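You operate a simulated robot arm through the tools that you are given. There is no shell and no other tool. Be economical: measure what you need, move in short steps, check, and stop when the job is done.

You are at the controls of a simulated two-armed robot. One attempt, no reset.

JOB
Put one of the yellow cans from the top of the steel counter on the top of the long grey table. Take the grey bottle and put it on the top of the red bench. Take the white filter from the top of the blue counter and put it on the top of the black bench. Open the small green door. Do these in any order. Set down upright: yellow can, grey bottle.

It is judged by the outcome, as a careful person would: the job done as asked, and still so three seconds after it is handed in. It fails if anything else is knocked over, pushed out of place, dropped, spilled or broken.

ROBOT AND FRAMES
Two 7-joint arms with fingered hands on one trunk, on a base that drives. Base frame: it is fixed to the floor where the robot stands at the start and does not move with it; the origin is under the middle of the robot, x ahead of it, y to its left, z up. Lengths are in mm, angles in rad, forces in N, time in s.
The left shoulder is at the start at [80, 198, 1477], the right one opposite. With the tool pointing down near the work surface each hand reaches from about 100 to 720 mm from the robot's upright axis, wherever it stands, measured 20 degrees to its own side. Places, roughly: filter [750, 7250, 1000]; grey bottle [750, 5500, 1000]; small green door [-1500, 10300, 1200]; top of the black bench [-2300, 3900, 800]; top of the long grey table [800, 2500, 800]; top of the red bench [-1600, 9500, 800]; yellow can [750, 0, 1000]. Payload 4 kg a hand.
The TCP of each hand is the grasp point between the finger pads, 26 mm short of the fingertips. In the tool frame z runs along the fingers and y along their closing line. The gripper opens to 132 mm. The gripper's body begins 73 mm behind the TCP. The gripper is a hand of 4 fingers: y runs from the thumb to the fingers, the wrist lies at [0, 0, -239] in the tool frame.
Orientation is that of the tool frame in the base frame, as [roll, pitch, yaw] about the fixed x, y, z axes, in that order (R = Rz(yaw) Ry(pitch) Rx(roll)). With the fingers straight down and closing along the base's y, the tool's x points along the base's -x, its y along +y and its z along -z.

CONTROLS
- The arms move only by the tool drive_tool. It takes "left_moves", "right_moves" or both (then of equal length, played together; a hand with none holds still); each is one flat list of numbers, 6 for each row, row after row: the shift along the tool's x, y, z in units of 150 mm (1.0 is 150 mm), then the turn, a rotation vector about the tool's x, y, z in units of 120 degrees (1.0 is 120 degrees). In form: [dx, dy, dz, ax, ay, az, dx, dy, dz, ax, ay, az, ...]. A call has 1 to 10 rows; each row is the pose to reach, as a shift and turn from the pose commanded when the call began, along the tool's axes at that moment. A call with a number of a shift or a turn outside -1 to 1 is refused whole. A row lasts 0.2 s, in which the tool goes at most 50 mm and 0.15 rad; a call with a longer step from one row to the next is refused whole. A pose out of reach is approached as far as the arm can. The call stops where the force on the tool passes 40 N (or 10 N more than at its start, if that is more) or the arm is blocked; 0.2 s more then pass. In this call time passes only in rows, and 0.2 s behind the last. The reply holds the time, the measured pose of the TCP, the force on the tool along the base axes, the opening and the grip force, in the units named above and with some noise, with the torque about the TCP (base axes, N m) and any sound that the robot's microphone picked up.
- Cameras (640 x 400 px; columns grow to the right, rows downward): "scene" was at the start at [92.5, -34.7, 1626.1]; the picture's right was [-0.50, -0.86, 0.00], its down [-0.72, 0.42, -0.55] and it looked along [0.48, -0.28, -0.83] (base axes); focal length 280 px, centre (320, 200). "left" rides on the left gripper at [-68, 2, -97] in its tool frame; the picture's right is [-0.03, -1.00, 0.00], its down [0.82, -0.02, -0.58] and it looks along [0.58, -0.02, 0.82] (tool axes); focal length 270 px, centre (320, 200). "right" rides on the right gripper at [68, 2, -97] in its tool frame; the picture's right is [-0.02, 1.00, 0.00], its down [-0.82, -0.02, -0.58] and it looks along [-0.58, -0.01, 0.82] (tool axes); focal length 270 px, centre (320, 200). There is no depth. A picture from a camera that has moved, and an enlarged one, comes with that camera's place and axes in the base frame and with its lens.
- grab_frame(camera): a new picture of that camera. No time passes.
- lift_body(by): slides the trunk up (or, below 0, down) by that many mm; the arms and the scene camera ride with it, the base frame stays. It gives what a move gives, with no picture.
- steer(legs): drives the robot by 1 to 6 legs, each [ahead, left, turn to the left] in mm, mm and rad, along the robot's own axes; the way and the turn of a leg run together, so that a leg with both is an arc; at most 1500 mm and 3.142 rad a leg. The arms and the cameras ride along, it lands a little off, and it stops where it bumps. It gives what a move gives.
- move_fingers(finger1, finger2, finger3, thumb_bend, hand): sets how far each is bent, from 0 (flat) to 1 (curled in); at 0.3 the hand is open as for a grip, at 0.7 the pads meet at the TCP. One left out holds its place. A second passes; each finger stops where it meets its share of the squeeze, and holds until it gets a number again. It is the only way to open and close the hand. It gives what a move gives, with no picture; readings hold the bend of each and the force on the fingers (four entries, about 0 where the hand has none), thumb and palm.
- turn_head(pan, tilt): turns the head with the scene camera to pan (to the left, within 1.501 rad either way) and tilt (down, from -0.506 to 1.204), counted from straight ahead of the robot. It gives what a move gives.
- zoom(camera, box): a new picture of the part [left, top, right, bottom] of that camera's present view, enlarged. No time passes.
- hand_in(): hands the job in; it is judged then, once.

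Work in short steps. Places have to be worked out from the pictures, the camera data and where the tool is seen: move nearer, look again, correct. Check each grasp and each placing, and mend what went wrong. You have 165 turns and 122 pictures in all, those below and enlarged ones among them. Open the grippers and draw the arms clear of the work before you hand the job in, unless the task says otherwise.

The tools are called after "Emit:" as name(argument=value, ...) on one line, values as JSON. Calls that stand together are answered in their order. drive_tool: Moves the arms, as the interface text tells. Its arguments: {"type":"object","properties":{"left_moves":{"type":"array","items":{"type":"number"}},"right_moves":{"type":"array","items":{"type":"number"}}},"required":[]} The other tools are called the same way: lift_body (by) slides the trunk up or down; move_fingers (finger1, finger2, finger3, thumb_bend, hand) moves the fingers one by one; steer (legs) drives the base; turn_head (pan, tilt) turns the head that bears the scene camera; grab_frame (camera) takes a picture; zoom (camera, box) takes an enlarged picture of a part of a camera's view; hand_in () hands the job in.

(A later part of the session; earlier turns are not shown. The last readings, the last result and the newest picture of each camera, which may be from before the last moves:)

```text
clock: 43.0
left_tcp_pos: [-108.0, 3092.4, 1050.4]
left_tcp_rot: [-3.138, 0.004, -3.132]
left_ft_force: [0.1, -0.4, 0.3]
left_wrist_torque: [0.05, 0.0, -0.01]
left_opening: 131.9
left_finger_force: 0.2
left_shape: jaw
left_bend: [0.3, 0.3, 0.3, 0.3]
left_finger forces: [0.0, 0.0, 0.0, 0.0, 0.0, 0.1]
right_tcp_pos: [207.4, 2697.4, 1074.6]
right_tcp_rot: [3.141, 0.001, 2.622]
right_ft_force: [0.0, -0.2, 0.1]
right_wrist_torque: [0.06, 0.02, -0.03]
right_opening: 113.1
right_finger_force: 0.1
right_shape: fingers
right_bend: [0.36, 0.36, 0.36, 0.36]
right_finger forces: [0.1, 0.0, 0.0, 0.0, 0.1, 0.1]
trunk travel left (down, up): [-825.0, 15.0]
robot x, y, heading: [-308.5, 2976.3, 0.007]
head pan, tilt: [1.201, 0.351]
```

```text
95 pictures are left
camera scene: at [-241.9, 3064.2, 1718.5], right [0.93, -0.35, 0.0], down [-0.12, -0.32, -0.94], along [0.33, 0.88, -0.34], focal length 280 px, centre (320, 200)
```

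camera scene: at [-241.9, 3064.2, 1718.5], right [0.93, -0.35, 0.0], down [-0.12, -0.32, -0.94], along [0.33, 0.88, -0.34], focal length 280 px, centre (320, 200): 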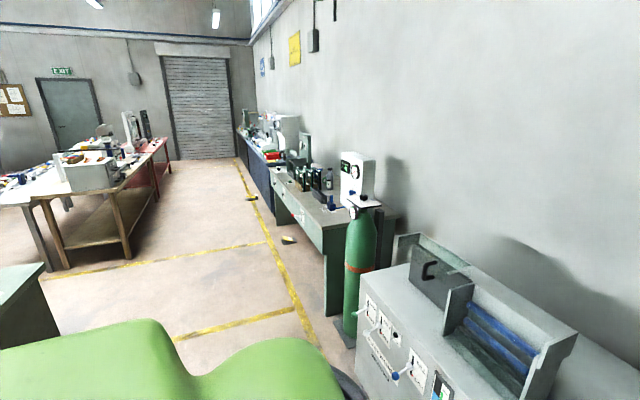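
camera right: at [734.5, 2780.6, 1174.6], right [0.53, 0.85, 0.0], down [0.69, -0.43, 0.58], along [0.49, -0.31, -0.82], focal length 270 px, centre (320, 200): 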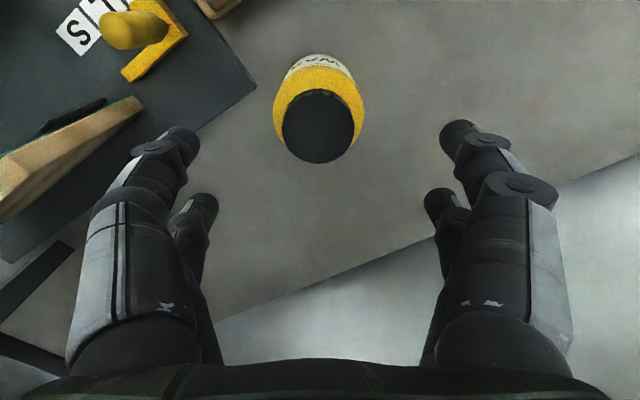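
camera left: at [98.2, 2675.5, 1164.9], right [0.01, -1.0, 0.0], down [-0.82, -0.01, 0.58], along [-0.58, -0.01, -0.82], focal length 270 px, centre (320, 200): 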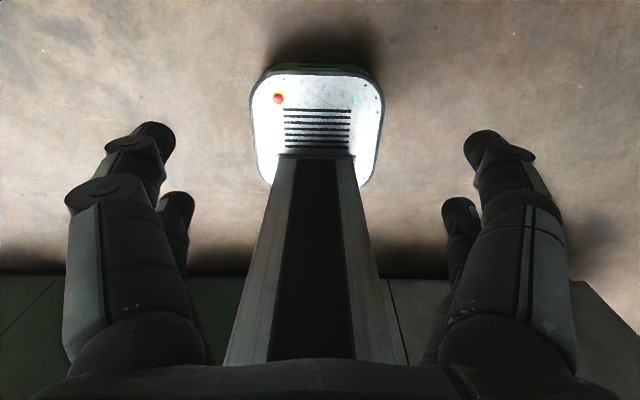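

The bottle should be on the green table ahead. I zoom in along the row.

Emit:
zoom(camera="scene", box=[220, 100, 400, 250])

Emit:
zoom(camera="scene", box=[0, 50, 200, 230])

```text
2.67 times, centred on (310, 175) of scene
camera zoom: at [-241.9, 3064.2, 1718.5], right [0.93, -0.35, 0.0], down [-0.12, -0.32, -0.94], along [0.33, 0.88, -0.34], focal length 746 px, centre (347, 267)
```

zoom: 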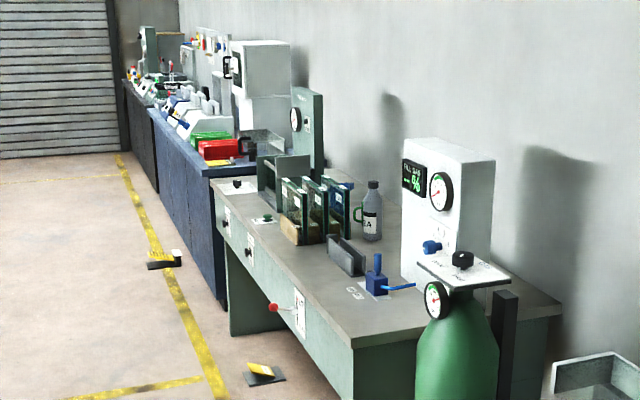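

```text
2.22 times, centred on (100, 140) of scene
camera zoom: at [-241.9, 3064.2, 1718.5], right [0.93, -0.35, 0.0], down [-0.12, -0.32, -0.94], along [0.33, 0.88, -0.34], focal length 622 px, centre (809, 333)
```

zoom: 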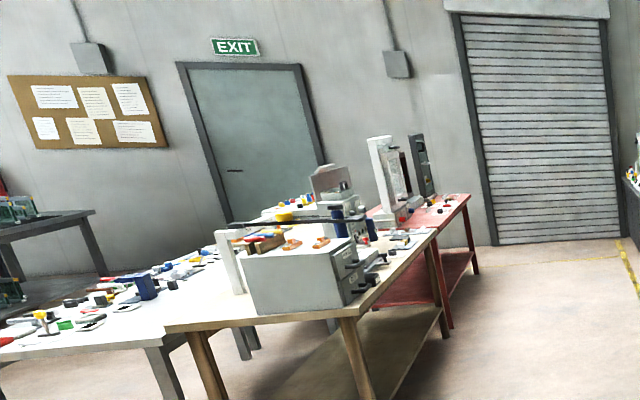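

The bottle is at about [798, 5566], about 230 mm tall, behind the glass racks. I drive along the aisle to a spot opposite it.

Emit:
steer(legs=[[0, 1500, 0], [0, 1200, 0]])

Emit:
turn_head(pan=-0.1, tilt=0.55)

Emit:
grab_frame(camera="scene")

```text
clock: 56.2
left_tcp_pos: [-101.9, 5793.8, 1050.0]
left_tcp_rot: [-3.141, 0.004, 3.118]
left_ft_force: [0.4, -0.2, -0.9]
left_wrist_torque: [0.01, 0.0, 0.01]
left_opening: 132.2
left_finger_force: 0.0
left_shape: jaw
left_bend: [0.3, 0.3, 0.3, 0.3]
left_finger forces: [0.1, 0.0, 0.1, 0.0, 0.1, 0.1]
right_tcp_pos: [200.0, 5387.3, 1074.3]
right_tcp_rot: [3.141, 0.001, 2.59]
right_ft_force: [0.3, 0.4, -0.3]
right_wrist_torque: [0.02, 0.0, 0.02]
right_opening: 112.9
right_finger_force: 0.1
right_shape: fingers
right_bend: [0.36, 0.36, 0.36, 0.36]
right_finger forces: [0.0, 0.0, 0.0, 0.0, 0.0, 0.1]
trunk travel left (down, up): [-825.0, 15.0]
robot x, y, heading: [-303.5, 5681.3, -0.02]
head pan, tilt: [1.201, 0.351]
```

```text
clock: 57.6
left_tcp_pos: [-102.1, 5794.2, 1051.9]
left_tcp_rot: [-3.141, 0.002, 3.12]
left_ft_force: [0.4, 0.7, -1.1]
left_wrist_torque: [0.02, -0.02, -0.01]
left_opening: 131.6
left_finger_force: 0.0
left_shape: jaw
left_bend: [0.3, 0.3, 0.3, 0.3]
left_finger forces: [0.1, 0.1, 0.0, 0.0, 0.0, 0.1]
right_tcp_pos: [199.6, 5389.1, 1073.5]
right_tcp_rot: [-3.141, 0.003, 2.591]
right_ft_force: [-0.2, -0.1, 0.3]
right_wrist_torque: [0.02, -0.03, -0.01]
right_opening: 112.8
right_finger_force: 0.2
right_shape: fingers
right_bend: [0.36, 0.36, 0.36, 0.36]
right_finger forces: [0.0, 0.0, 0.0, 0.0, 0.0, 0.1]
trunk travel left (down, up): [-825.0, 15.0]
robot x, y, heading: [-304.7, 5684.0, -0.021]
head pan, tilt: [-0.099, 0.55]
```

```text
92 pictures are left
camera scene: at [-183.7, 5672.8, 1700.2], right [-0.12, -0.99, 0.0], down [-0.52, 0.06, -0.85], along [0.85, -0.1, -0.52], focal length 280 px, centre (320, 200)
```

scene: 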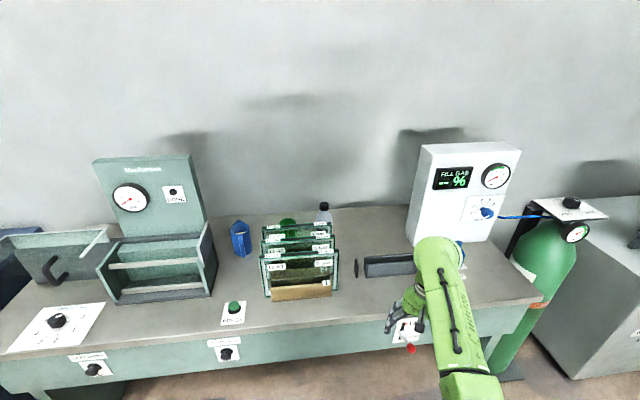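

Emit:
zoom(camera="scene", box=[210, 180, 430, 310])

```text
2.91 times, centred on (320, 245) of scene
camera zoom: at [-183.7, 5672.8, 1700.2], right [-0.12, -0.99, 0.0], down [-0.52, 0.06, -0.85], along [0.85, -0.1, -0.52], focal length 814 px, centre (320, 69)
```

zoom: 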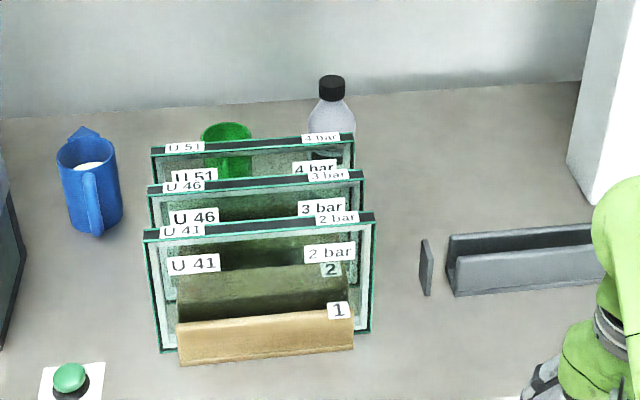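

The bottle cap is at about [791, 5541, 1079], just behind glass plates of similar height. I'll come down on it from above, so I first raise the hand and square it to close along y while still in the open aisle.

Emit:
lift_body(by=14)

Emit:
drive_tool(right_moves=[0, 0, -0.1, 0, 0, -0.06, 0, 0, -0.2, 0, 0, -0.12, 0, 0, -0.3, 0, 0, -0.18, 0, 0, -0.4, 0, 0, -0.24])

```text
clock: 58.3
left_tcp_pos: [-102.5, 5794.1, 1065.9]
left_tcp_rot: [-3.141, 0.002, 3.117]
left_ft_force: [-0.3, 1.0, 0.4]
left_wrist_torque: [0.02, 0.03, 0.03]
left_opening: 132.0
left_finger_force: 0.2
left_shape: jaw
left_bend: [0.3, 0.3, 0.3, 0.3]
left_finger forces: [0.0, 0.0, 0.0, 0.1, 0.1, 0.0]
right_tcp_pos: [199.5, 5389.5, 1088.9]
right_tcp_rot: [3.14, 0.002, 2.591]
right_ft_force: [-0.2, 0.5, 0.6]
right_wrist_torque: [0.01, -0.01, 0.02]
right_opening: 112.9
right_finger_force: 0.0
right_shape: fingers
right_bend: [0.36, 0.36, 0.36, 0.36]
right_finger forces: [0.0, 0.0, 0.0, 0.1, 0.0, 0.1]
trunk travel left (down, up): [-839.0, 1.0]
robot x, y, heading: [-303.7, 5682.7, -0.026]
head pan, tilt: [-0.099, 0.55]
```

```text
clock: 59.3
left_tcp_pos: [-101.9, 5793.6, 1065.2]
left_tcp_rot: [-3.14, 0.003, 3.118]
left_ft_force: [1.0, 0.3, 0.1]
left_wrist_torque: [0.0, -0.01, -0.01]
left_opening: 131.9
left_finger_force: 0.0
left_shape: jaw
left_bend: [0.3, 0.3, 0.3, 0.3]
left_finger forces: [0.0, 0.0, 0.1, 0.1, 0.1, 0.0]
right_tcp_pos: [198.8, 5387.8, 1148.0]
right_tcp_rot: [-3.139, -0.001, 3.096]
right_ft_force: [0.0, 0.3, -0.2]
right_wrist_torque: [0.01, -0.02, -0.06]
right_opening: 112.6
right_finger_force: 0.0
right_shape: fingers
right_bend: [0.36, 0.36, 0.36, 0.36]
right_finger forces: [0.0, 0.1, 0.1, 0.1, 0.1, 0.0]
trunk travel left (down, up): [-839.0, 1.0]
robot x, y, heading: [-309.0, 5681.9, -0.026]
head pan, tilt: [-0.099, 0.55]
```

The hand is up at z=1148. I drive toward the table edge, stopping short at x≈100.

Emit:
steer(legs=[[0, 60, 0.022], [405, 0, 0]])

Emit:
turn_head(pan=-0.2, tilt=0.7)

Emit:
grab_frame(camera="scene")

Emit:
grab_frame(camera="right")

```text
clock: 62.4
left_tcp_pos: [300.3, 5857.2, 1066.6]
left_tcp_rot: [-3.14, 0.004, 3.14]
left_ft_force: [0.7, -0.1, 0.3]
left_wrist_torque: [0.0, -0.01, -0.01]
left_opening: 132.1
left_finger_force: 0.0
left_shape: jaw
left_bend: [0.3, 0.3, 0.3, 0.3]
left_finger forces: [0.1, 0.0, 0.0, 0.0, 0.0, 0.1]
right_tcp_pos: [610.8, 5456.3, 1148.1]
right_tcp_rot: [-3.141, 0.004, 3.116]
right_ft_force: [-0.2, 0.1, -0.1]
right_wrist_torque: [-0.01, -0.08, 0.01]
right_opening: 113.1
right_finger_force: 0.0
right_shape: fingers
right_bend: [0.36, 0.36, 0.36, 0.36]
right_finger forces: [0.0, 0.0, 0.0, 0.0, 0.0, 0.0]
trunk travel left (down, up): [-839.0, 1.0]
robot x, y, heading: [107.7, 5743.4, 0.001]
head pan, tilt: [-0.099, 0.55]
```

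```text
clock: 63.1
left_tcp_pos: [302.6, 5859.7, 1065.5]
left_tcp_rot: [-3.14, 0.003, 3.139]
left_ft_force: [-0.3, 0.2, -1.3]
left_wrist_torque: [0.03, -0.02, -0.02]
left_opening: 132.0
left_finger_force: 0.0
left_shape: jaw
left_bend: [0.3, 0.3, 0.3, 0.3]
left_finger forces: [0.0, 0.1, 0.0, 0.1, 0.0, 0.0]
right_tcp_pos: [613.1, 5457.1, 1148.7]
right_tcp_rot: [-3.141, 0.002, 3.115]
right_ft_force: [-0.2, 0.1, -0.7]
right_wrist_torque: [-0.04, 0.0, 0.01]
right_opening: 113.0
right_finger_force: 0.1
right_shape: fingers
right_bend: [0.36, 0.36, 0.36, 0.36]
right_finger forces: [0.0, 0.1, 0.0, 0.0, 0.0, 0.1]
trunk travel left (down, up): [-839.0, 1.0]
robot x, y, heading: [102.3, 5743.0, -0.003]
head pan, tilt: [-0.201, 0.7]
```

```text
90 pictures are left
camera scene: at [216.6, 5726.2, 1701.3], right [-0.2, -0.98, 0.0], down [-0.63, 0.13, -0.77], along [0.75, -0.15, -0.64], focal length 280 px, centre (320, 200)
```

scene: 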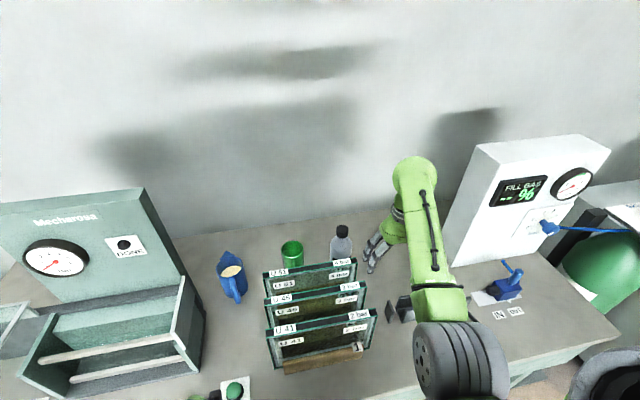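

```text
89 pictures are left
camera right: at [542.2, 5460.3, 1245.4], right [0.05, 1.0, 0.0], down [0.81, -0.04, 0.58], along [0.58, -0.03, -0.81], focal length 270 px, centre (320, 200)
```

right: 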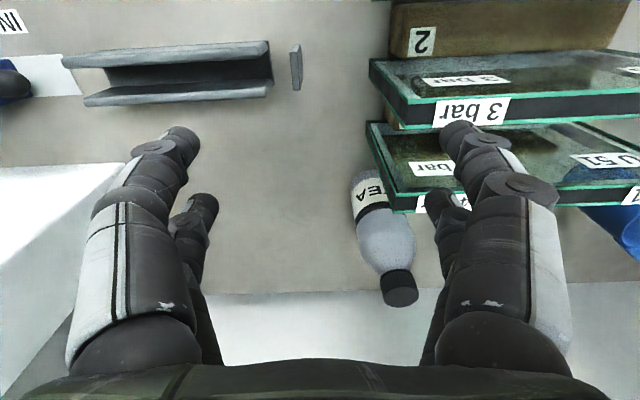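

Combining both views, the cap top is at about [800, 5537, 1060], and the nearest plate corner is at [699, 5523, 1040]. I move over the bottle high up, first part.

Emit:
drive_tool(right_moves=[-0.25, 0.13, 0, 0, 0, 0, -0.5, 0.26, 0, 0, 0, 0, -0.75, 0.4, 0, 0, 0, 0, -1.0, 0.53, 0, 0, 0, 0])

Emit:
grab_frame(camera="right")

```text
clock: 64.1
left_tcp_pos: [305.1, 5859.1, 1064.3]
left_tcp_rot: [-3.138, 0.001, 3.14]
left_ft_force: [-0.3, 0.5, -0.8]
left_wrist_torque: [-0.01, 0.01, -0.01]
left_opening: 131.8
left_finger_force: 0.0
left_shape: jaw
left_bend: [0.3, 0.3, 0.3, 0.3]
left_finger forces: [0.0, 0.0, 0.1, 0.0, 0.0, 0.0]
right_tcp_pos: [767.4, 5533.0, 1146.9]
right_tcp_rot: [-3.14, 0.0, 3.115]
right_ft_force: [0.3, 0.1, -0.2]
right_wrist_torque: [0.0, 0.01, 0.03]
right_opening: 113.0
right_finger_force: 0.0
right_shape: fingers
right_bend: [0.36, 0.36, 0.36, 0.36]
right_finger forces: [0.0, 0.1, 0.0, 0.0, 0.1, 0.0]
trunk travel left (down, up): [-839.0, 1.0]
robot x, y, heading: [103.0, 5745.8, -0.0]
head pan, tilt: [-0.201, 0.7]
```

```text
88 pictures are left
camera right: at [697.7, 5536.7, 1244.3], right [0.05, 1.0, 0.0], down [0.82, -0.04, 0.58], along [0.58, -0.03, -0.82], focal length 270 px, centre (320, 200)
```

right: 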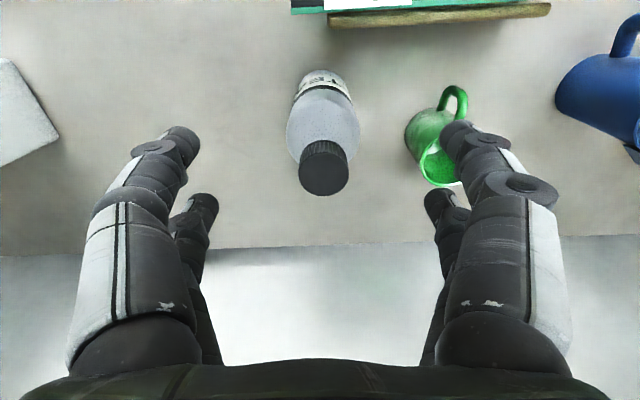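

The bottle axis is at about [806, 5534] with the cap top near z≈1055. I move over it the remaining 39 mm.

Emit:
drive_tool(right_moves=[-0.13, 0, 0, 0, 0, 0, -0.26, 0, 0.1, 0, 0, 0])

Emit:
grab_frame(camera="right")

```text
clock: 64.7
left_tcp_pos: [304.8, 5858.6, 1064.2]
left_tcp_rot: [-3.139, 0.001, 3.14]
left_ft_force: [0.1, 0.1, 0.3]
left_wrist_torque: [0.02, -0.01, 0.01]
left_opening: 131.9
left_finger_force: 0.1
left_shape: jaw
left_bend: [0.3, 0.3, 0.3, 0.3]
left_finger forces: [0.0, 0.2, 0.0, 0.1, 0.1, 0.0]
right_tcp_pos: [808.0, 5531.4, 1133.4]
right_tcp_rot: [-3.139, 0.0, 3.115]
right_ft_force: [0.7, 0.0, -0.7]
right_wrist_torque: [0.03, 0.01, 0.0]
right_opening: 113.0
right_finger_force: 0.0
right_shape: fingers
right_bend: [0.36, 0.36, 0.36, 0.36]
right_finger forces: [0.1, 0.1, 0.0, 0.0, 0.0, 0.0]
trunk travel left (down, up): [-839.0, 1.0]
robot x, y, heading: [105.7, 5744.8, -0.003]
head pan, tilt: [-0.201, 0.7]
```

```text
87 pictures are left
camera right: at [737.2, 5534.1, 1229.6], right [0.05, 1.0, 0.0], down [0.82, -0.04, 0.58], along [0.58, -0.03, -0.82], focal length 270 px, centre (320, 200)
```

right: 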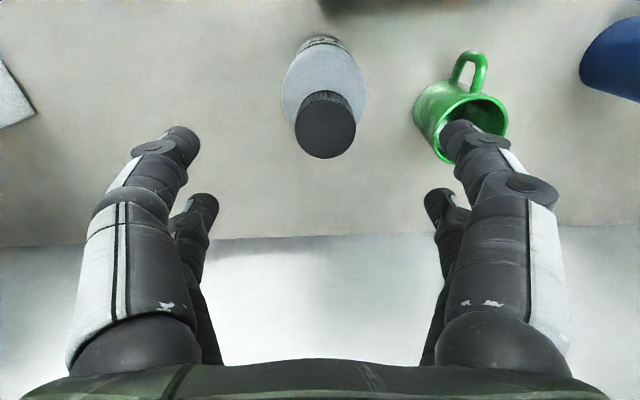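

The bottle is centred with the cup clear by about 45 mm. I descend to TCP z≈1003, which keeps the palm just above the cap.

Emit:
drive_tool(right_moves=[0.02, 0.02, 0.22, 0, 0, 0, 0.02, 0.02, 0.44, 0, 0, 0, 0.02, 0.02, 0.66, 0, 0, 0, 0.02, 0.02, 0.86, 0, 0, 0])

Emit:
grab_frame(camera="right")

Emit:
zoom(camera="scene", box=[240, 190, 460, 340])

```text
clock: 65.7
left_tcp_pos: [302.1, 5857.5, 1065.2]
left_tcp_rot: [-3.14, 0.005, 3.141]
left_ft_force: [0.3, -0.5, 0.4]
left_wrist_torque: [0.02, 0.0, 0.0]
left_opening: 131.9
left_finger_force: 0.0
left_shape: jaw
left_bend: [0.3, 0.3, 0.3, 0.3]
left_finger forces: [0.0, 0.0, 0.0, 0.0, 0.0, 0.0]
right_tcp_pos: [801.9, 5533.0, 1005.1]
right_tcp_rot: [-3.139, 0.006, 3.116]
right_ft_force: [0.8, -0.2, 0.1]
right_wrist_torque: [0.0, -0.01, 0.01]
right_opening: 112.7
right_finger_force: 0.2
right_shape: fingers
right_bend: [0.36, 0.36, 0.36, 0.36]
right_finger forces: [0.0, 0.1, 0.0, 0.0, 0.0, 0.1]
trunk travel left (down, up): [-839.0, 1.0]
robot x, y, heading: [101.7, 5743.7, -0.002]
head pan, tilt: [-0.201, 0.7]
```

```text
86 pictures are left
camera right: at [732.9, 5536.2, 1101.6], right [0.05, 1.0, 0.0], down [0.81, -0.04, 0.58], along [0.58, -0.03, -0.81], focal length 270 px, centre (320, 200)
```

right: 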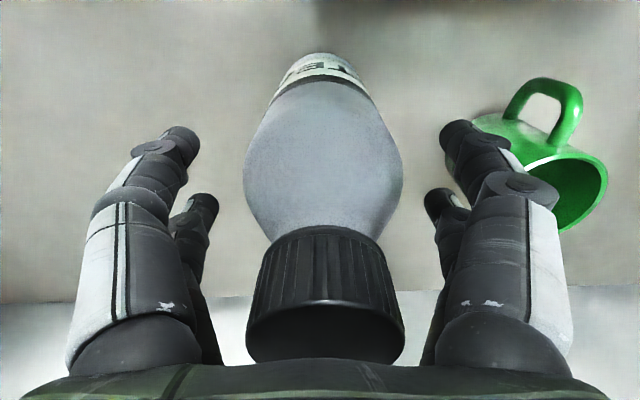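

```text
2.67 times, centred on (350, 265) of scene
camera zoom: at [218.3, 5726.5, 1701.1], right [-0.2, -0.98, 0.0], down [-0.63, 0.13, -0.76], along [0.75, -0.15, -0.64], focal length 746 px, centre (240, 27)
```

zoom: 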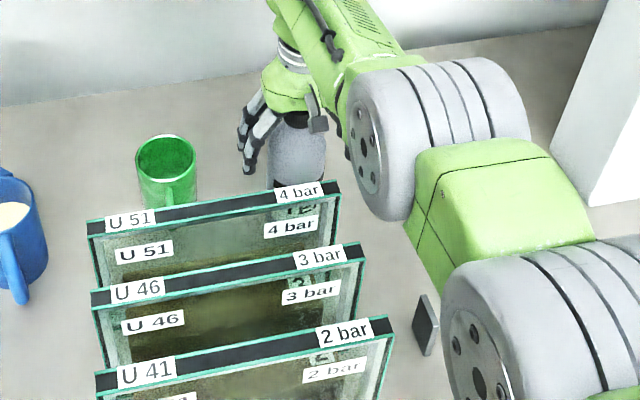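

The cap top is at about z≈1068, still 10 mm under the palm, and the bottle is widest near z≈1000. I lower 6 mm and close the hand.

Emit:
drive_tool(right_moves=[0, 0, 0.04, 0, 0, 0])

Emit:
move_fingers(hand="right", finger1=0.7, finger2=0.7, finger3=0.7, thumb_bend=0.7)

Emit:
grab_frame(camera="right")

```text
clock: 66.1
left_tcp_pos: [303.7, 5857.4, 1065.5]
left_tcp_rot: [-3.14, 0.002, 3.141]
left_ft_force: [-0.2, 0.4, 0.8]
left_wrist_torque: [0.0, -0.01, -0.01]
left_opening: 131.7
left_finger_force: 0.0
left_shape: jaw
left_bend: [0.3, 0.3, 0.3, 0.3]
left_finger forces: [0.0, 0.0, 0.1, 0.0, 0.0, 0.0]
right_tcp_pos: [801.4, 5534.9, 997.7]
right_tcp_rot: [-3.14, 0.001, 3.115]
right_ft_force: [-0.5, 0.7, -0.4]
right_wrist_torque: [-0.02, 0.01, 0.0]
right_opening: 112.9
right_finger_force: 0.1
right_shape: fingers
right_bend: [0.36, 0.36, 0.36, 0.36]
right_finger forces: [0.0, 0.1, 0.0, 0.0, 0.1, 0.0]
trunk travel left (down, up): [-839.0, 1.0]
robot x, y, heading: [102.5, 5739.7, 0.003]
head pan, tilt: [-0.201, 0.7]
```

```text
clock: 67.1
left_tcp_pos: [304.2, 5857.5, 1064.5]
left_tcp_rot: [-3.14, 0.003, 3.14]
left_ft_force: [0.6, -0.3, -0.6]
left_wrist_torque: [0.01, -0.01, -0.01]
left_opening: 131.8
left_finger_force: 0.1
left_shape: jaw
left_bend: [0.3, 0.3, 0.3, 0.3]
left_finger forces: [0.0, 0.0, 0.0, 0.2, 0.0, 0.0]
right_tcp_pos: [801.6, 5533.4, 997.7]
right_tcp_rot: [-3.14, 0.003, 3.114]
right_ft_force: [0.3, -0.1, 0.0]
right_wrist_torque: [-0.02, -0.03, -0.01]
right_opening: 58.0
right_finger_force: 21.2
right_shape: fingers
right_bend: [0.48, 0.49, 0.57, 0.62]
right_finger forces: [10.4, 10.3, 6.8, 0.0, 13.7, 0.0]
trunk travel left (down, up): [-839.0, 1.0]
robot x, y, heading: [100.3, 5744.1, -0.002]
head pan, tilt: [-0.201, 0.7]
```

```text
84 pictures are left
camera right: at [731.3, 5536.6, 1094.8], right [0.05, 1.0, 0.0], down [0.81, -0.04, 0.58], along [0.58, -0.03, -0.82], focal length 270 px, centre (320, 200)
```

right: 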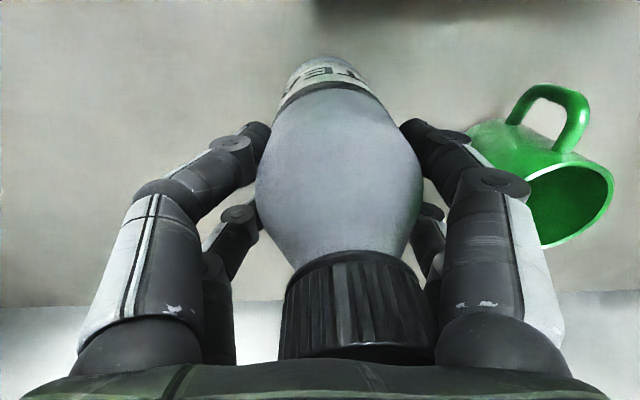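

The grip holds with about 21 N. I lift straight up clear of the plates.

Emit:
drive_tool(right_moves=[0, 0, -0.1, 0, 0, 0, 0, 0, -0.3, 0, 0, 0, 0, 0, -0.55, 0, 0, 0, 0, 0, -0.8, 0, 0, 0, 0, 0, -1.0, 0, 0, 0])

Emit:
grab_frame(camera="right")

Emit:
zoom(camera="scene", box=[240, 150, 460, 300])

```text
clock: 68.3
left_tcp_pos: [303.0, 5858.7, 1065.1]
left_tcp_rot: [-3.141, 0.003, 3.14]
left_ft_force: [0.4, 0.7, 0.0]
left_wrist_torque: [-0.01, -0.04, -0.01]
left_opening: 131.8
left_finger_force: 0.1
left_shape: jaw
left_bend: [0.3, 0.3, 0.3, 0.3]
left_finger forces: [0.1, 0.0, 0.1, 0.0, 0.0, 0.0]
right_tcp_pos: [801.0, 5534.0, 1149.3]
right_tcp_rot: [-3.139, 0.0, 3.115]
right_ft_force: [-0.3, -0.5, -3.4]
right_wrist_torque: [-0.02, 0.02, 0.01]
right_opening: 58.2
right_finger_force: 20.9
right_shape: fingers
right_bend: [0.48, 0.49, 0.57, 0.62]
right_finger forces: [10.7, 10.7, 6.6, 0.0, 13.4, 0.0]
trunk travel left (down, up): [-839.0, 1.0]
robot x, y, heading: [103.9, 5742.2, -0.003]
head pan, tilt: [-0.201, 0.7]
```

```text
83 pictures are left
camera right: at [731.3, 5537.2, 1247.3], right [0.05, 1.0, 0.0], down [0.82, -0.04, 0.58], along [0.58, -0.03, -0.82], focal length 270 px, centre (320, 200)
```

right: 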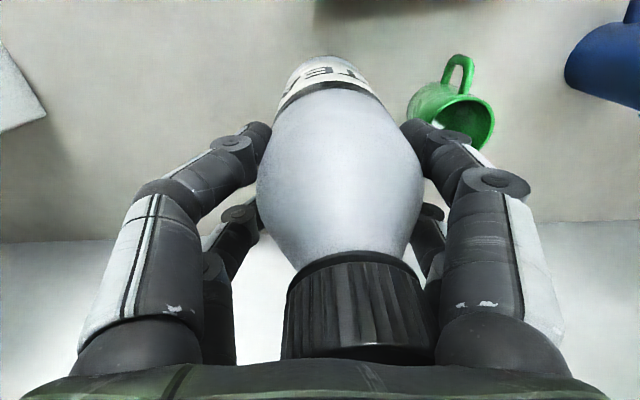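

```text
2.67 times, centred on (350, 225) of scene
camera zoom: at [218.3, 5726.7, 1701.0], right [-0.2, -0.98, 0.0], down [-0.63, 0.13, -0.76], along [0.75, -0.15, -0.64], focal length 746 px, centre (240, 133)
```

zoom: 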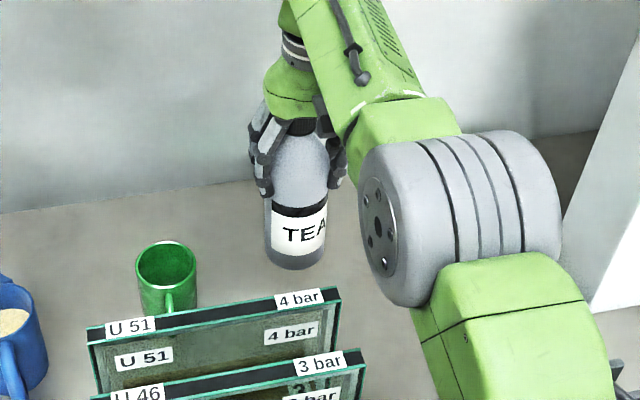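

The bottle ("TEA") is held upright, weighing about 0.35 kg. Its bottom is only just at plate height, so I move it sideways (-y) away from the plates first, then back toward me.

Emit:
drive_tool(right_moves=[0, -0.25, -0.05, 0, 0, 0, 0, -0.5, -0.05, 0, 0, 0, 0, -0.78, -0.05, 0, 0, 0, 0.3, -0.8, -0.05, 0, 0, 0, 0.6, -0.8, -0.05, 0, 0, 0, 0.9, -0.8, -0.05, 0, 0, 0])

Emit:
steer(legs=[[-450, 0, 0]])

Emit:
turn_head(pan=1.45, tilt=0.3)

Emit:
grab_frame(camera="scene")

```text
clock: 69.7
left_tcp_pos: [300.8, 5856.8, 1065.9]
left_tcp_rot: [-3.141, 0.005, 3.14]
left_ft_force: [0.0, -0.7, -0.3]
left_wrist_torque: [0.03, -0.03, 0.03]
left_opening: 132.0
left_finger_force: 0.0
left_shape: jaw
left_bend: [0.3, 0.3, 0.3, 0.3]
left_finger forces: [0.0, 0.1, 0.1, 0.0, 0.1, 0.1]
right_tcp_pos: [659.4, 5417.0, 1153.1]
right_tcp_rot: [-3.141, 0.002, 3.114]
right_ft_force: [-0.2, -0.5, -3.3]
right_wrist_torque: [-0.01, -0.04, -0.01]
right_opening: 57.9
right_finger_force: 20.5
right_shape: fingers
right_bend: [0.48, 0.48, 0.58, 0.62]
right_finger forces: [10.2, 10.8, 6.6, 0.0, 13.2, 0.0]
trunk travel left (down, up): [-839.0, 1.0]
robot x, y, heading: [105.6, 5745.1, -0.001]
head pan, tilt: [-0.201, 0.7]
```

```text
clock: 72.4
left_tcp_pos: [-140.4, 5857.6, 1065.0]
left_tcp_rot: [-3.141, -0.001, -3.129]
left_ft_force: [-0.1, -0.3, -0.7]
left_wrist_torque: [0.0, 0.0, 0.0]
left_opening: 132.1
left_finger_force: 0.0
left_shape: jaw
left_bend: [0.3, 0.3, 0.3, 0.3]
left_finger forces: [0.0, 0.0, 0.0, 0.1, 0.0, 0.0]
right_tcp_pos: [225.9, 5423.4, 1150.7]
right_tcp_rot: [-3.139, -0.002, 3.13]
right_ft_force: [0.6, 0.1, -3.0]
right_wrist_torque: [-0.06, 0.0, -0.02]
right_opening: 58.0
right_finger_force: 20.3
right_shape: fingers
right_bend: [0.48, 0.48, 0.58, 0.62]
right_finger forces: [10.1, 10.7, 6.6, 0.1, 13.1, 0.0]
trunk travel left (down, up): [-839.0, 1.0]
robot x, y, heading: [-344.7, 5738.7, 0.015]
head pan, tilt: [-0.201, 0.7]
```

```text
clock: 74.1
left_tcp_pos: [-142.5, 5857.4, 1064.9]
left_tcp_rot: [-3.14, 0.003, -3.127]
left_ft_force: [0.4, 0.2, -0.4]
left_wrist_torque: [0.03, -0.01, -0.02]
left_opening: 132.0
left_finger_force: 0.1
left_shape: jaw
left_bend: [0.3, 0.3, 0.3, 0.3]
left_finger forces: [0.1, 0.0, 0.0, 0.0, 0.0, 0.0]
right_tcp_pos: [222.7, 5422.8, 1151.8]
right_tcp_rot: [3.141, 0.001, 3.131]
right_ft_force: [0.4, -0.2, -4.2]
right_wrist_torque: [-0.04, -0.03, -0.01]
right_opening: 57.8
right_finger_force: 20.4
right_shape: fingers
right_bend: [0.48, 0.48, 0.58, 0.62]
right_finger forces: [10.2, 10.8, 6.6, 0.1, 13.2, 0.0]
trunk travel left (down, up): [-839.0, 1.0]
robot x, y, heading: [-339.8, 5739.4, 0.014]
head pan, tilt: [1.45, 0.3]
```

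```text
81 pictures are left
camera scene: at [-299.6, 5833.8, 1737.2], right [0.99, -0.11, 0.0], down [-0.03, -0.29, -0.96], along [0.1, 0.95, -0.3], focal length 280 px, centre (320, 200)
```

scene: 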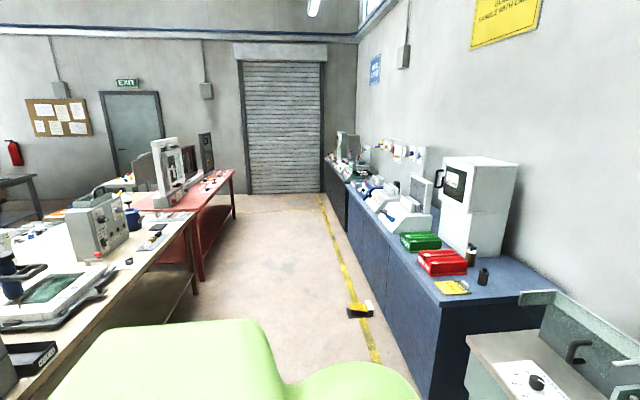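

The red bench is on the left with its edge at x≈-1204, running to about y≈10245. The aisle at x≈-340 is clear, so I drive up it and look.

Emit:
zoom(camera="scene", box=[100, 110, 260, 240])

Emit:
steer(legs=[[0, 1500, -0.014], [-100, 1400, 0]])

Emit:
turn_head(pan=1.5, tilt=0.3)

Emit:
grab_frame(camera="scene")

```text
3.08 times, centred on (180, 175) of scene
camera zoom: at [-299.6, 5833.8, 1737.2], right [0.99, -0.11, 0.0], down [-0.03, -0.29, -0.96], along [0.1, 0.95, -0.3], focal length 861 px, centre (751, 277)
```

zoom: 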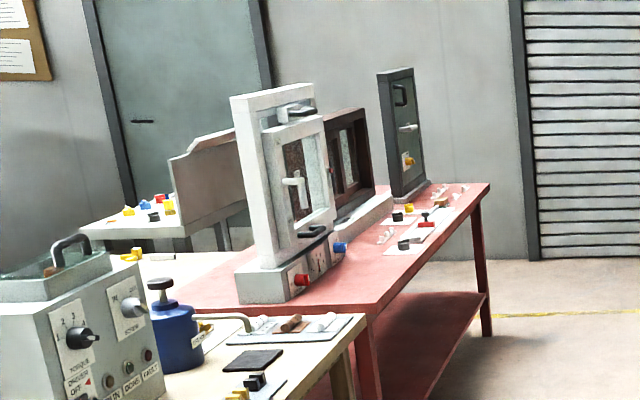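

```text
clock: 88.0
left_tcp_pos: [-198.5, 8741.2, 1064.4]
left_tcp_rot: [-3.14, 0.002, 3.127]
left_ft_force: [-0.6, -1.1, 0.0]
left_wrist_torque: [-0.01, -0.01, 0.03]
left_opening: 132.0
left_finger_force: 0.1
left_shape: jaw
left_bend: [0.3, 0.3, 0.3, 0.3]
left_finger forces: [0.1, 0.0, 0.1, 0.0, 0.1, 0.0]
right_tcp_pos: [155.0, 8295.3, 1151.6]
right_tcp_rot: [3.141, 0.0, 3.101]
right_ft_force: [0.7, -0.7, -4.0]
right_wrist_torque: [-0.03, -0.05, 0.04]
right_opening: 58.0
right_finger_force: 19.8
right_shape: fingers
right_bend: [0.48, 0.48, 0.58, 0.62]
right_finger forces: [10.2, 10.9, 6.6, 0.0, 13.4, 0.1]
trunk travel left (down, up): [-839.0, 1.0]
robot x, y, heading: [-398.9, 8623.6, -0.013]
head pan, tilt: [1.45, 0.3]
```

```text
clock: 88.7
left_tcp_pos: [-197.3, 8741.2, 1065.0]
left_tcp_rot: [-3.14, 0.002, 3.125]
left_ft_force: [-0.9, -0.3, 0.8]
left_wrist_torque: [0.01, -0.03, -0.01]
left_opening: 132.1
left_finger_force: 0.0
left_shape: jaw
left_bend: [0.3, 0.3, 0.3, 0.3]
left_finger forces: [0.1, 0.0, 0.0, 0.0, 0.0, 0.0]
right_tcp_pos: [155.3, 8295.8, 1151.1]
right_tcp_rot: [3.141, -0.002, 3.1]
right_ft_force: [0.9, -0.4, -2.8]
right_wrist_torque: [0.01, -0.04, -0.02]
right_opening: 58.1
right_finger_force: 20.7
right_shape: fingers
right_bend: [0.48, 0.48, 0.58, 0.62]
right_finger forces: [10.2, 10.9, 6.7, 0.1, 13.4, 0.0]
trunk travel left (down, up): [-839.0, 1.0]
robot x, y, heading: [-395.4, 8630.2, -0.023]
head pan, tilt: [1.499, 0.3]
```

```text
79 pictures are left
camera scene: at [-358.6, 8722.0, 1737.3], right [1.0, -0.09, 0.0], down [-0.03, -0.29, -0.96], along [0.08, 0.95, -0.3], focal length 280 px, centre (320, 200)
```

scene: 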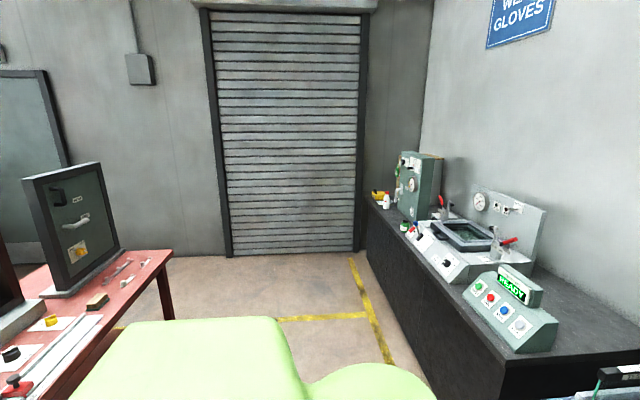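

I turn around to face the red bench (-x) and look at it.

Emit:
steer(legs=[[0, 300, 0], [0, 0, 1.6], [0, 0, 1.56]])

Emit:
turn_head(pan=-0.2, tilt=0.45)

Emit:
grab_frame(camera="scene")

```text
clock: 98.4
left_tcp_pos: [-593.1, 8814.3, 1065.0]
left_tcp_rot: [-3.14, 0.002, -0.001]
left_ft_force: [-1.0, 0.0, -1.3]
left_wrist_torque: [0.02, 0.01, 0.02]
left_opening: 131.9
left_finger_force: 0.0
left_shape: jaw
left_bend: [0.3, 0.3, 0.3, 0.3]
left_finger forces: [0.0, 0.0, 0.0, 0.0, 0.0, 0.1]
right_tcp_pos: [-953.5, 9252.9, 1151.8]
right_tcp_rot: [3.141, -0.001, -0.026]
right_ft_force: [0.8, 0.7, -3.1]
right_wrist_torque: [0.05, 0.0, 0.0]
right_opening: 57.1
right_finger_force: 20.3
right_shape: fingers
right_bend: [0.48, 0.48, 0.58, 0.62]
right_finger forces: [8.7, 11.5, 6.4, 0.1, 13.3, 0.0]
trunk travel left (down, up): [-839.0, 1.0]
robot x, y, heading: [-394.6, 8926.1, 3.141]
head pan, tilt: [1.499, 0.3]
```

```text
clock: 100.1
left_tcp_pos: [-594.1, 8813.6, 1064.9]
left_tcp_rot: [-3.139, 0.004, 0.001]
left_ft_force: [0.0, 0.0, -0.3]
left_wrist_torque: [-0.02, 0.04, 0.02]
left_opening: 131.9
left_finger_force: 0.0
left_shape: jaw
left_bend: [0.3, 0.3, 0.3, 0.3]
left_finger forces: [0.0, 0.1, 0.1, 0.0, 0.0, 0.0]
right_tcp_pos: [-954.0, 9252.7, 1152.3]
right_tcp_rot: [-3.141, 0.001, -0.026]
right_ft_force: [0.6, -0.4, -3.4]
right_wrist_torque: [0.05, -0.01, 0.0]
right_opening: 56.8
right_finger_force: 19.5
right_shape: fingers
right_bend: [0.48, 0.48, 0.58, 0.62]
right_finger forces: [8.6, 11.6, 6.4, 0.0, 13.5, 0.0]
trunk travel left (down, up): [-839.0, 1.0]
robot x, y, heading: [-396.9, 8929.5, 3.143]
head pan, tilt: [-0.201, 0.45]
```

```text
78 pictures are left
camera scene: at [-513.2, 8947.8, 1723.2], right [0.2, 0.98, 0.0], down [0.43, -0.09, -0.9], along [-0.88, 0.18, -0.44], focal length 280 px, centre (320, 200)
```

scene: 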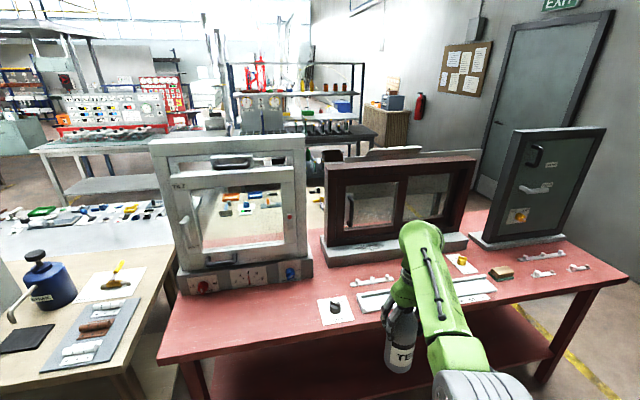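

Emit:
zoom(camera="scene", box=[150, 220, 420, 400])

Emit:
zoom(camera="scene", box=[420, 110, 640, 310])

```text
2.22 times, centred on (285, 310) of scene
camera zoom: at [-513.2, 8947.8, 1723.2], right [0.2, 0.98, 0.0], down [0.43, -0.09, -0.9], along [-0.88, 0.18, -0.44], focal length 622 px, centre (398, -44)
```

zoom: 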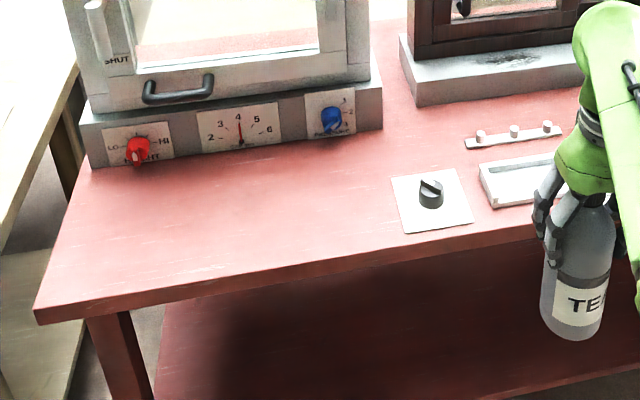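

```text
2.00 times, centred on (530, 210) of scene
camera zoom: at [-513.2, 8947.8, 1723.2], right [0.2, 0.98, 0.0], down [0.43, -0.09, -0.9], along [-0.88, 0.18, -0.44], focal length 560 px, centre (-100, 180)
```

zoom: 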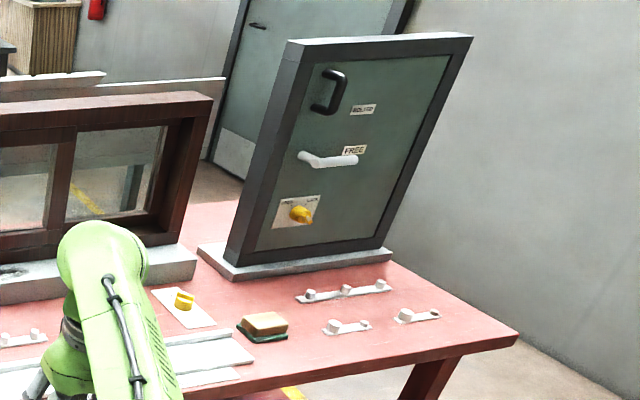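

The front-left part of the red bench is free, around [-1330, 8850]. I drive sideways first and then forward so the right hand comes over that spot.

Emit:
steer(legs=[[0, 400, 0], [330, 0, 0]])

Emit:
grab_frame(camera="right")

Emit:
turn_head(pan=-0.3, tilt=0.75)

Emit:
grab_frame(camera="scene")

```text
clock: 104.5
left_tcp_pos: [-931.6, 8401.5, 1066.0]
left_tcp_rot: [-3.14, 0.006, 0.0]
left_ft_force: [0.2, -0.4, -1.2]
left_wrist_torque: [0.01, 0.07, 0.01]
left_opening: 132.0
left_finger_force: 0.1
left_shape: jaw
left_bend: [0.3, 0.3, 0.3, 0.3]
left_finger forces: [0.1, 0.1, 0.0, 0.0, 0.0, 0.0]
right_tcp_pos: [-1292.0, 8841.4, 1154.0]
right_tcp_rot: [3.141, 0.004, -0.023]
right_ft_force: [0.5, 0.6, -2.9]
right_wrist_torque: [0.05, -0.01, 0.02]
right_opening: 57.2
right_finger_force: 20.3
right_shape: fingers
right_bend: [0.48, 0.48, 0.58, 0.62]
right_finger forces: [8.8, 11.5, 6.5, 0.0, 13.4, 0.0]
trunk travel left (down, up): [-839.0, 1.0]
robot x, y, heading: [-733.6, 8517.4, -3.141]
head pan, tilt: [-0.201, 0.45]
```

```text
75 pictures are left
camera right: at [-1224.4, 8837.2, 1250.7], right [-0.05, -1.0, 0.0], down [-0.81, 0.04, 0.58], along [-0.58, 0.03, -0.81], focal length 270 px, centre (320, 200)
```

right: 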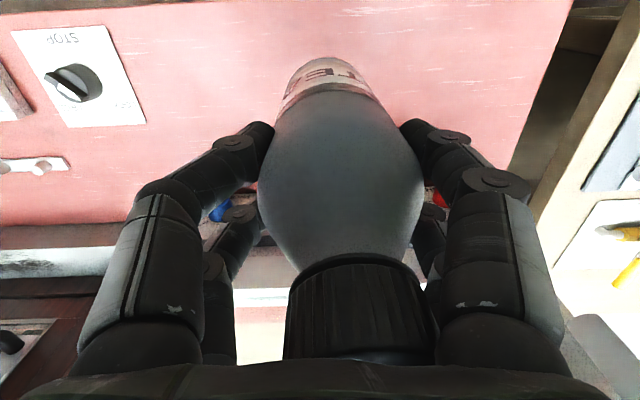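

```text
clock: 105.3
left_tcp_pos: [-933.5, 8400.8, 1065.7]
left_tcp_rot: [-3.139, 0.0, 0.0]
left_ft_force: [0.1, -0.4, -0.3]
left_wrist_torque: [0.01, 0.01, 0.03]
left_opening: 131.8
left_finger_force: 0.0
left_shape: jaw
left_bend: [0.3, 0.3, 0.3, 0.3]
left_finger forces: [0.0, 0.1, 0.0, 0.1, 0.0, 0.0]
right_tcp_pos: [-1294.0, 8841.4, 1151.8]
right_tcp_rot: [-3.14, 0.0, -0.027]
right_ft_force: [-0.3, 0.2, -3.1]
right_wrist_torque: [0.05, 0.01, 0.0]
right_opening: 57.0
right_finger_force: 20.0
right_shape: fingers
right_bend: [0.48, 0.48, 0.58, 0.62]
right_finger forces: [8.8, 11.4, 6.5, 0.1, 13.3, 0.0]
trunk travel left (down, up): [-839.0, 1.0]
robot x, y, heading: [-734.8, 8519.4, -3.144]
head pan, tilt: [-0.3, 0.75]
```

```text
74 pictures are left
camera scene: at [-843.0, 8542.8, 1696.9], right [0.3, 0.96, 0.0], down [0.65, -0.2, -0.73], along [-0.7, 0.22, -0.68], focal length 280 px, centre (320, 200)
```

scene: 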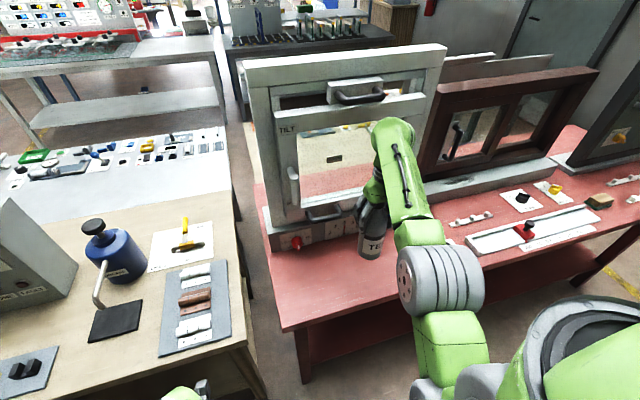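

The bench top is at about z≈840 with its front edge at x≈-1205, and the spot under the hand is free. I shift 50 mm inward and lower by 150 mm.

Emit:
drive_tool(right_moves=[-0.17, 0, 0.1, 0, 0, 0, -0.34, 0, 0.3, 0, 0, 0, -0.34, 0, 0.55, 0, 0, 0, -0.34, 0, 0.8, 0, 0, 0, -0.34, 0, 1.0, 0, 0, 0])

Emit:
zoom(camera="scene", box=[260, 150, 460, 310])

```text
clock: 106.5
left_tcp_pos: [-935.2, 8402.4, 1064.5]
left_tcp_rot: [-3.138, 0.003, 0.0]
left_ft_force: [-0.3, -0.2, 0.5]
left_wrist_torque: [0.02, -0.02, -0.01]
left_opening: 131.9
left_finger_force: 0.1
left_shape: jaw
left_bend: [0.3, 0.3, 0.3, 0.3]
left_finger forces: [0.0, 0.0, 0.0, 0.0, 0.1, 0.0]
right_tcp_pos: [-1347.8, 8845.0, 1000.7]
right_tcp_rot: [3.14, 0.0, -0.024]
right_ft_force: [0.5, -0.8, -3.3]
right_wrist_torque: [0.03, -0.02, 0.02]
right_opening: 57.1
right_finger_force: 20.7
right_shape: fingers
right_bend: [0.48, 0.48, 0.58, 0.62]
right_finger forces: [8.9, 11.6, 6.4, 0.1, 13.4, 0.0]
trunk travel left (down, up): [-839.0, 1.0]
robot x, y, heading: [-735.4, 8517.1, -3.141]
head pan, tilt: [-0.3, 0.75]
```

```text
2.50 times, centred on (360, 230) of scene
camera zoom: at [-844.9, 8543.1, 1696.7], right [0.3, 0.96, 0.0], down [0.65, -0.2, -0.73], along [-0.7, 0.22, -0.68], focal length 699 px, centre (220, 125)
```

zoom: 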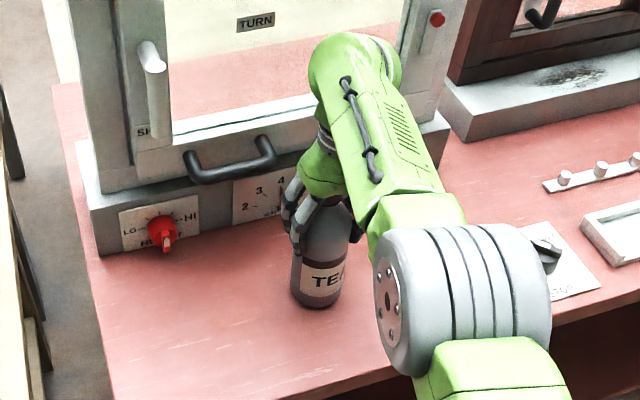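

No contact yet. I creep down 25 mm.

Emit:
drive_tool(right_moves=[0, 0, 0.04, 0, 0, 0, 0, 0, 0.08, 0, 0, 0, 0, 0, 0.12, 0, 0, 0, 0, 0, 0.15, 0, 0, 0, 0, 0, 0.17, 0, 0, 0])

```text
clock: 107.5
left_tcp_pos: [-931.7, 8401.4, 1064.9]
left_tcp_rot: [-3.137, 0.007, 0.0]
left_ft_force: [0.4, -0.6, 0.6]
left_wrist_torque: [-0.04, 0.01, 0.05]
left_opening: 131.9
left_finger_force: 0.1
left_shape: jaw
left_bend: [0.3, 0.3, 0.3, 0.3]
left_finger forces: [0.0, 0.0, 0.0, 0.0, 0.0, 0.0]
right_tcp_pos: [-1349.1, 8846.0, 993.4]
right_tcp_rot: [-3.132, 0.021, -0.025]
right_ft_force: [8.7, -0.2, 21.5]
right_wrist_torque: [-0.2, -0.47, 0.1]
right_opening: 56.4
right_finger_force: 24.7
right_shape: fingers
right_bend: [0.48, 0.49, 0.59, 0.64]
right_finger forces: [11.5, 11.3, 7.4, 0.0, 16.6, 2.9]
trunk travel left (down, up): [-839.0, 1.0]
robot x, y, heading: [-737.6, 8516.3, 3.146]
head pan, tilt: [-0.3, 0.75]
stopped in row 4 (right hand): the force on the tool passed its limit at 43 N (the readings are from after the stop); the commanded pose is now the measured one
```

Contact: the bench top is at about 888 as well. I ease up a few mm to unload.

Emit:
drive_tool(right_moves=[0, 0, -0.02, 0, 0, 0, 0, 0, -0.03, 0, 0, 0])

Emit:
grab_frame(camera="right")

```text
clock: 108.1
left_tcp_pos: [-932.1, 8401.0, 1065.1]
left_tcp_rot: [-3.137, 0.005, -0.001]
left_ft_force: [0.2, 1.1, -0.1]
left_wrist_torque: [0.0, 0.0, -0.01]
left_opening: 131.9
left_finger_force: 0.1
left_shape: jaw
left_bend: [0.3, 0.3, 0.3, 0.3]
left_finger forces: [0.0, 0.0, 0.1, 0.1, 0.0, 0.0]
right_tcp_pos: [-1348.8, 8843.7, 993.4]
right_tcp_rot: [-3.136, 0.013, -0.028]
right_ft_force: [1.1, 2.4, 8.7]
right_wrist_torque: [0.04, 0.06, -0.03]
right_opening: 56.4
right_finger_force: 23.4
right_shape: fingers
right_bend: [0.48, 0.49, 0.59, 0.64]
right_finger forces: [9.5, 12.4, 8.7, 0.0, 15.2, 1.0]
trunk travel left (down, up): [-839.0, 1.0]
robot x, y, heading: [-735.1, 8521.2, 3.138]
head pan, tilt: [-0.3, 0.75]
```

```text
72 pictures are left
camera right: at [-1279.9, 8839.6, 1089.2], right [-0.05, -1.0, -0.01], down [-0.81, 0.04, 0.59], along [-0.59, 0.04, -0.81], focal length 270 px, centre (320, 200)
```

right: 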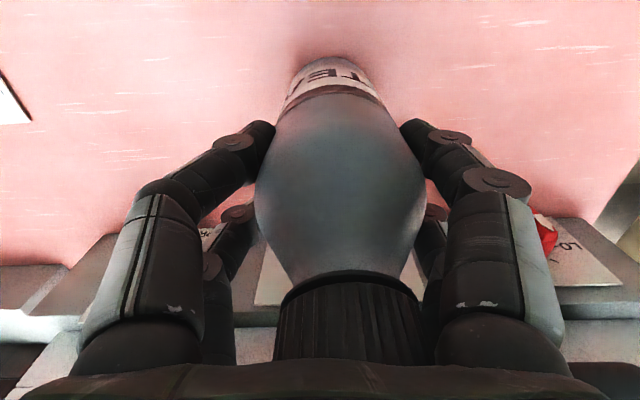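

The load is light now (8.7 N), so I open the hand.

Emit:
move_fingers(hand="right", finger1=0.33, finger2=0.33, finger3=0.33, thumb_bend=0.33)

Emit:
grab_frame(camera="right")

```text
clock: 109.1
left_tcp_pos: [-933.9, 8401.5, 1065.5]
left_tcp_rot: [-3.137, 0.004, -0.001]
left_ft_force: [0.8, -0.8, 0.4]
left_wrist_torque: [-0.01, 0.0, 0.0]
left_opening: 131.9
left_finger_force: 0.1
left_shape: jaw
left_bend: [0.3, 0.3, 0.3, 0.3]
left_finger forces: [0.0, 0.0, 0.1, 0.0, 0.1, 0.1]
right_tcp_pos: [-1348.8, 8844.0, 992.5]
right_tcp_rot: [-3.136, 0.014, -0.026]
right_ft_force: [1.0, 0.2, 2.3]
right_wrist_torque: [-0.04, 0.04, 0.01]
right_opening: 122.9
right_finger_force: 1.6
right_shape: fingers
right_bend: [0.33, 0.33, 0.33, 0.33]
right_finger forces: [0.0, 0.2, 0.1, 0.1, 0.0, 3.0]
trunk travel left (down, up): [-839.0, 1.0]
robot x, y, heading: [-733.4, 8516.9, 3.139]
head pan, tilt: [-0.3, 0.75]
```

```text
71 pictures are left
camera right: at [-1281.1, 8839.8, 1088.8], right [-0.05, -1.0, -0.01], down [-0.81, 0.04, 0.59], along [-0.59, 0.03, -0.81], focal length 270 px, centre (320, 200)
```

right: 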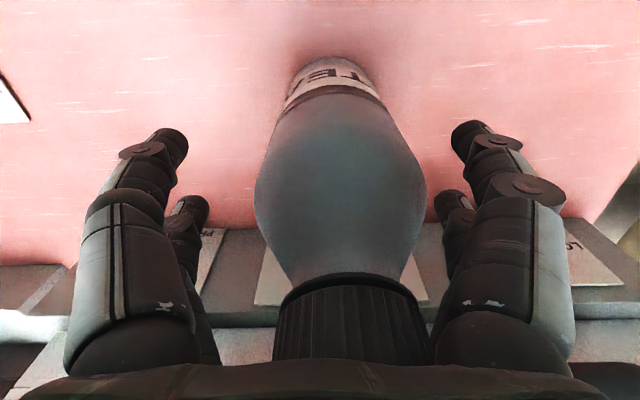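

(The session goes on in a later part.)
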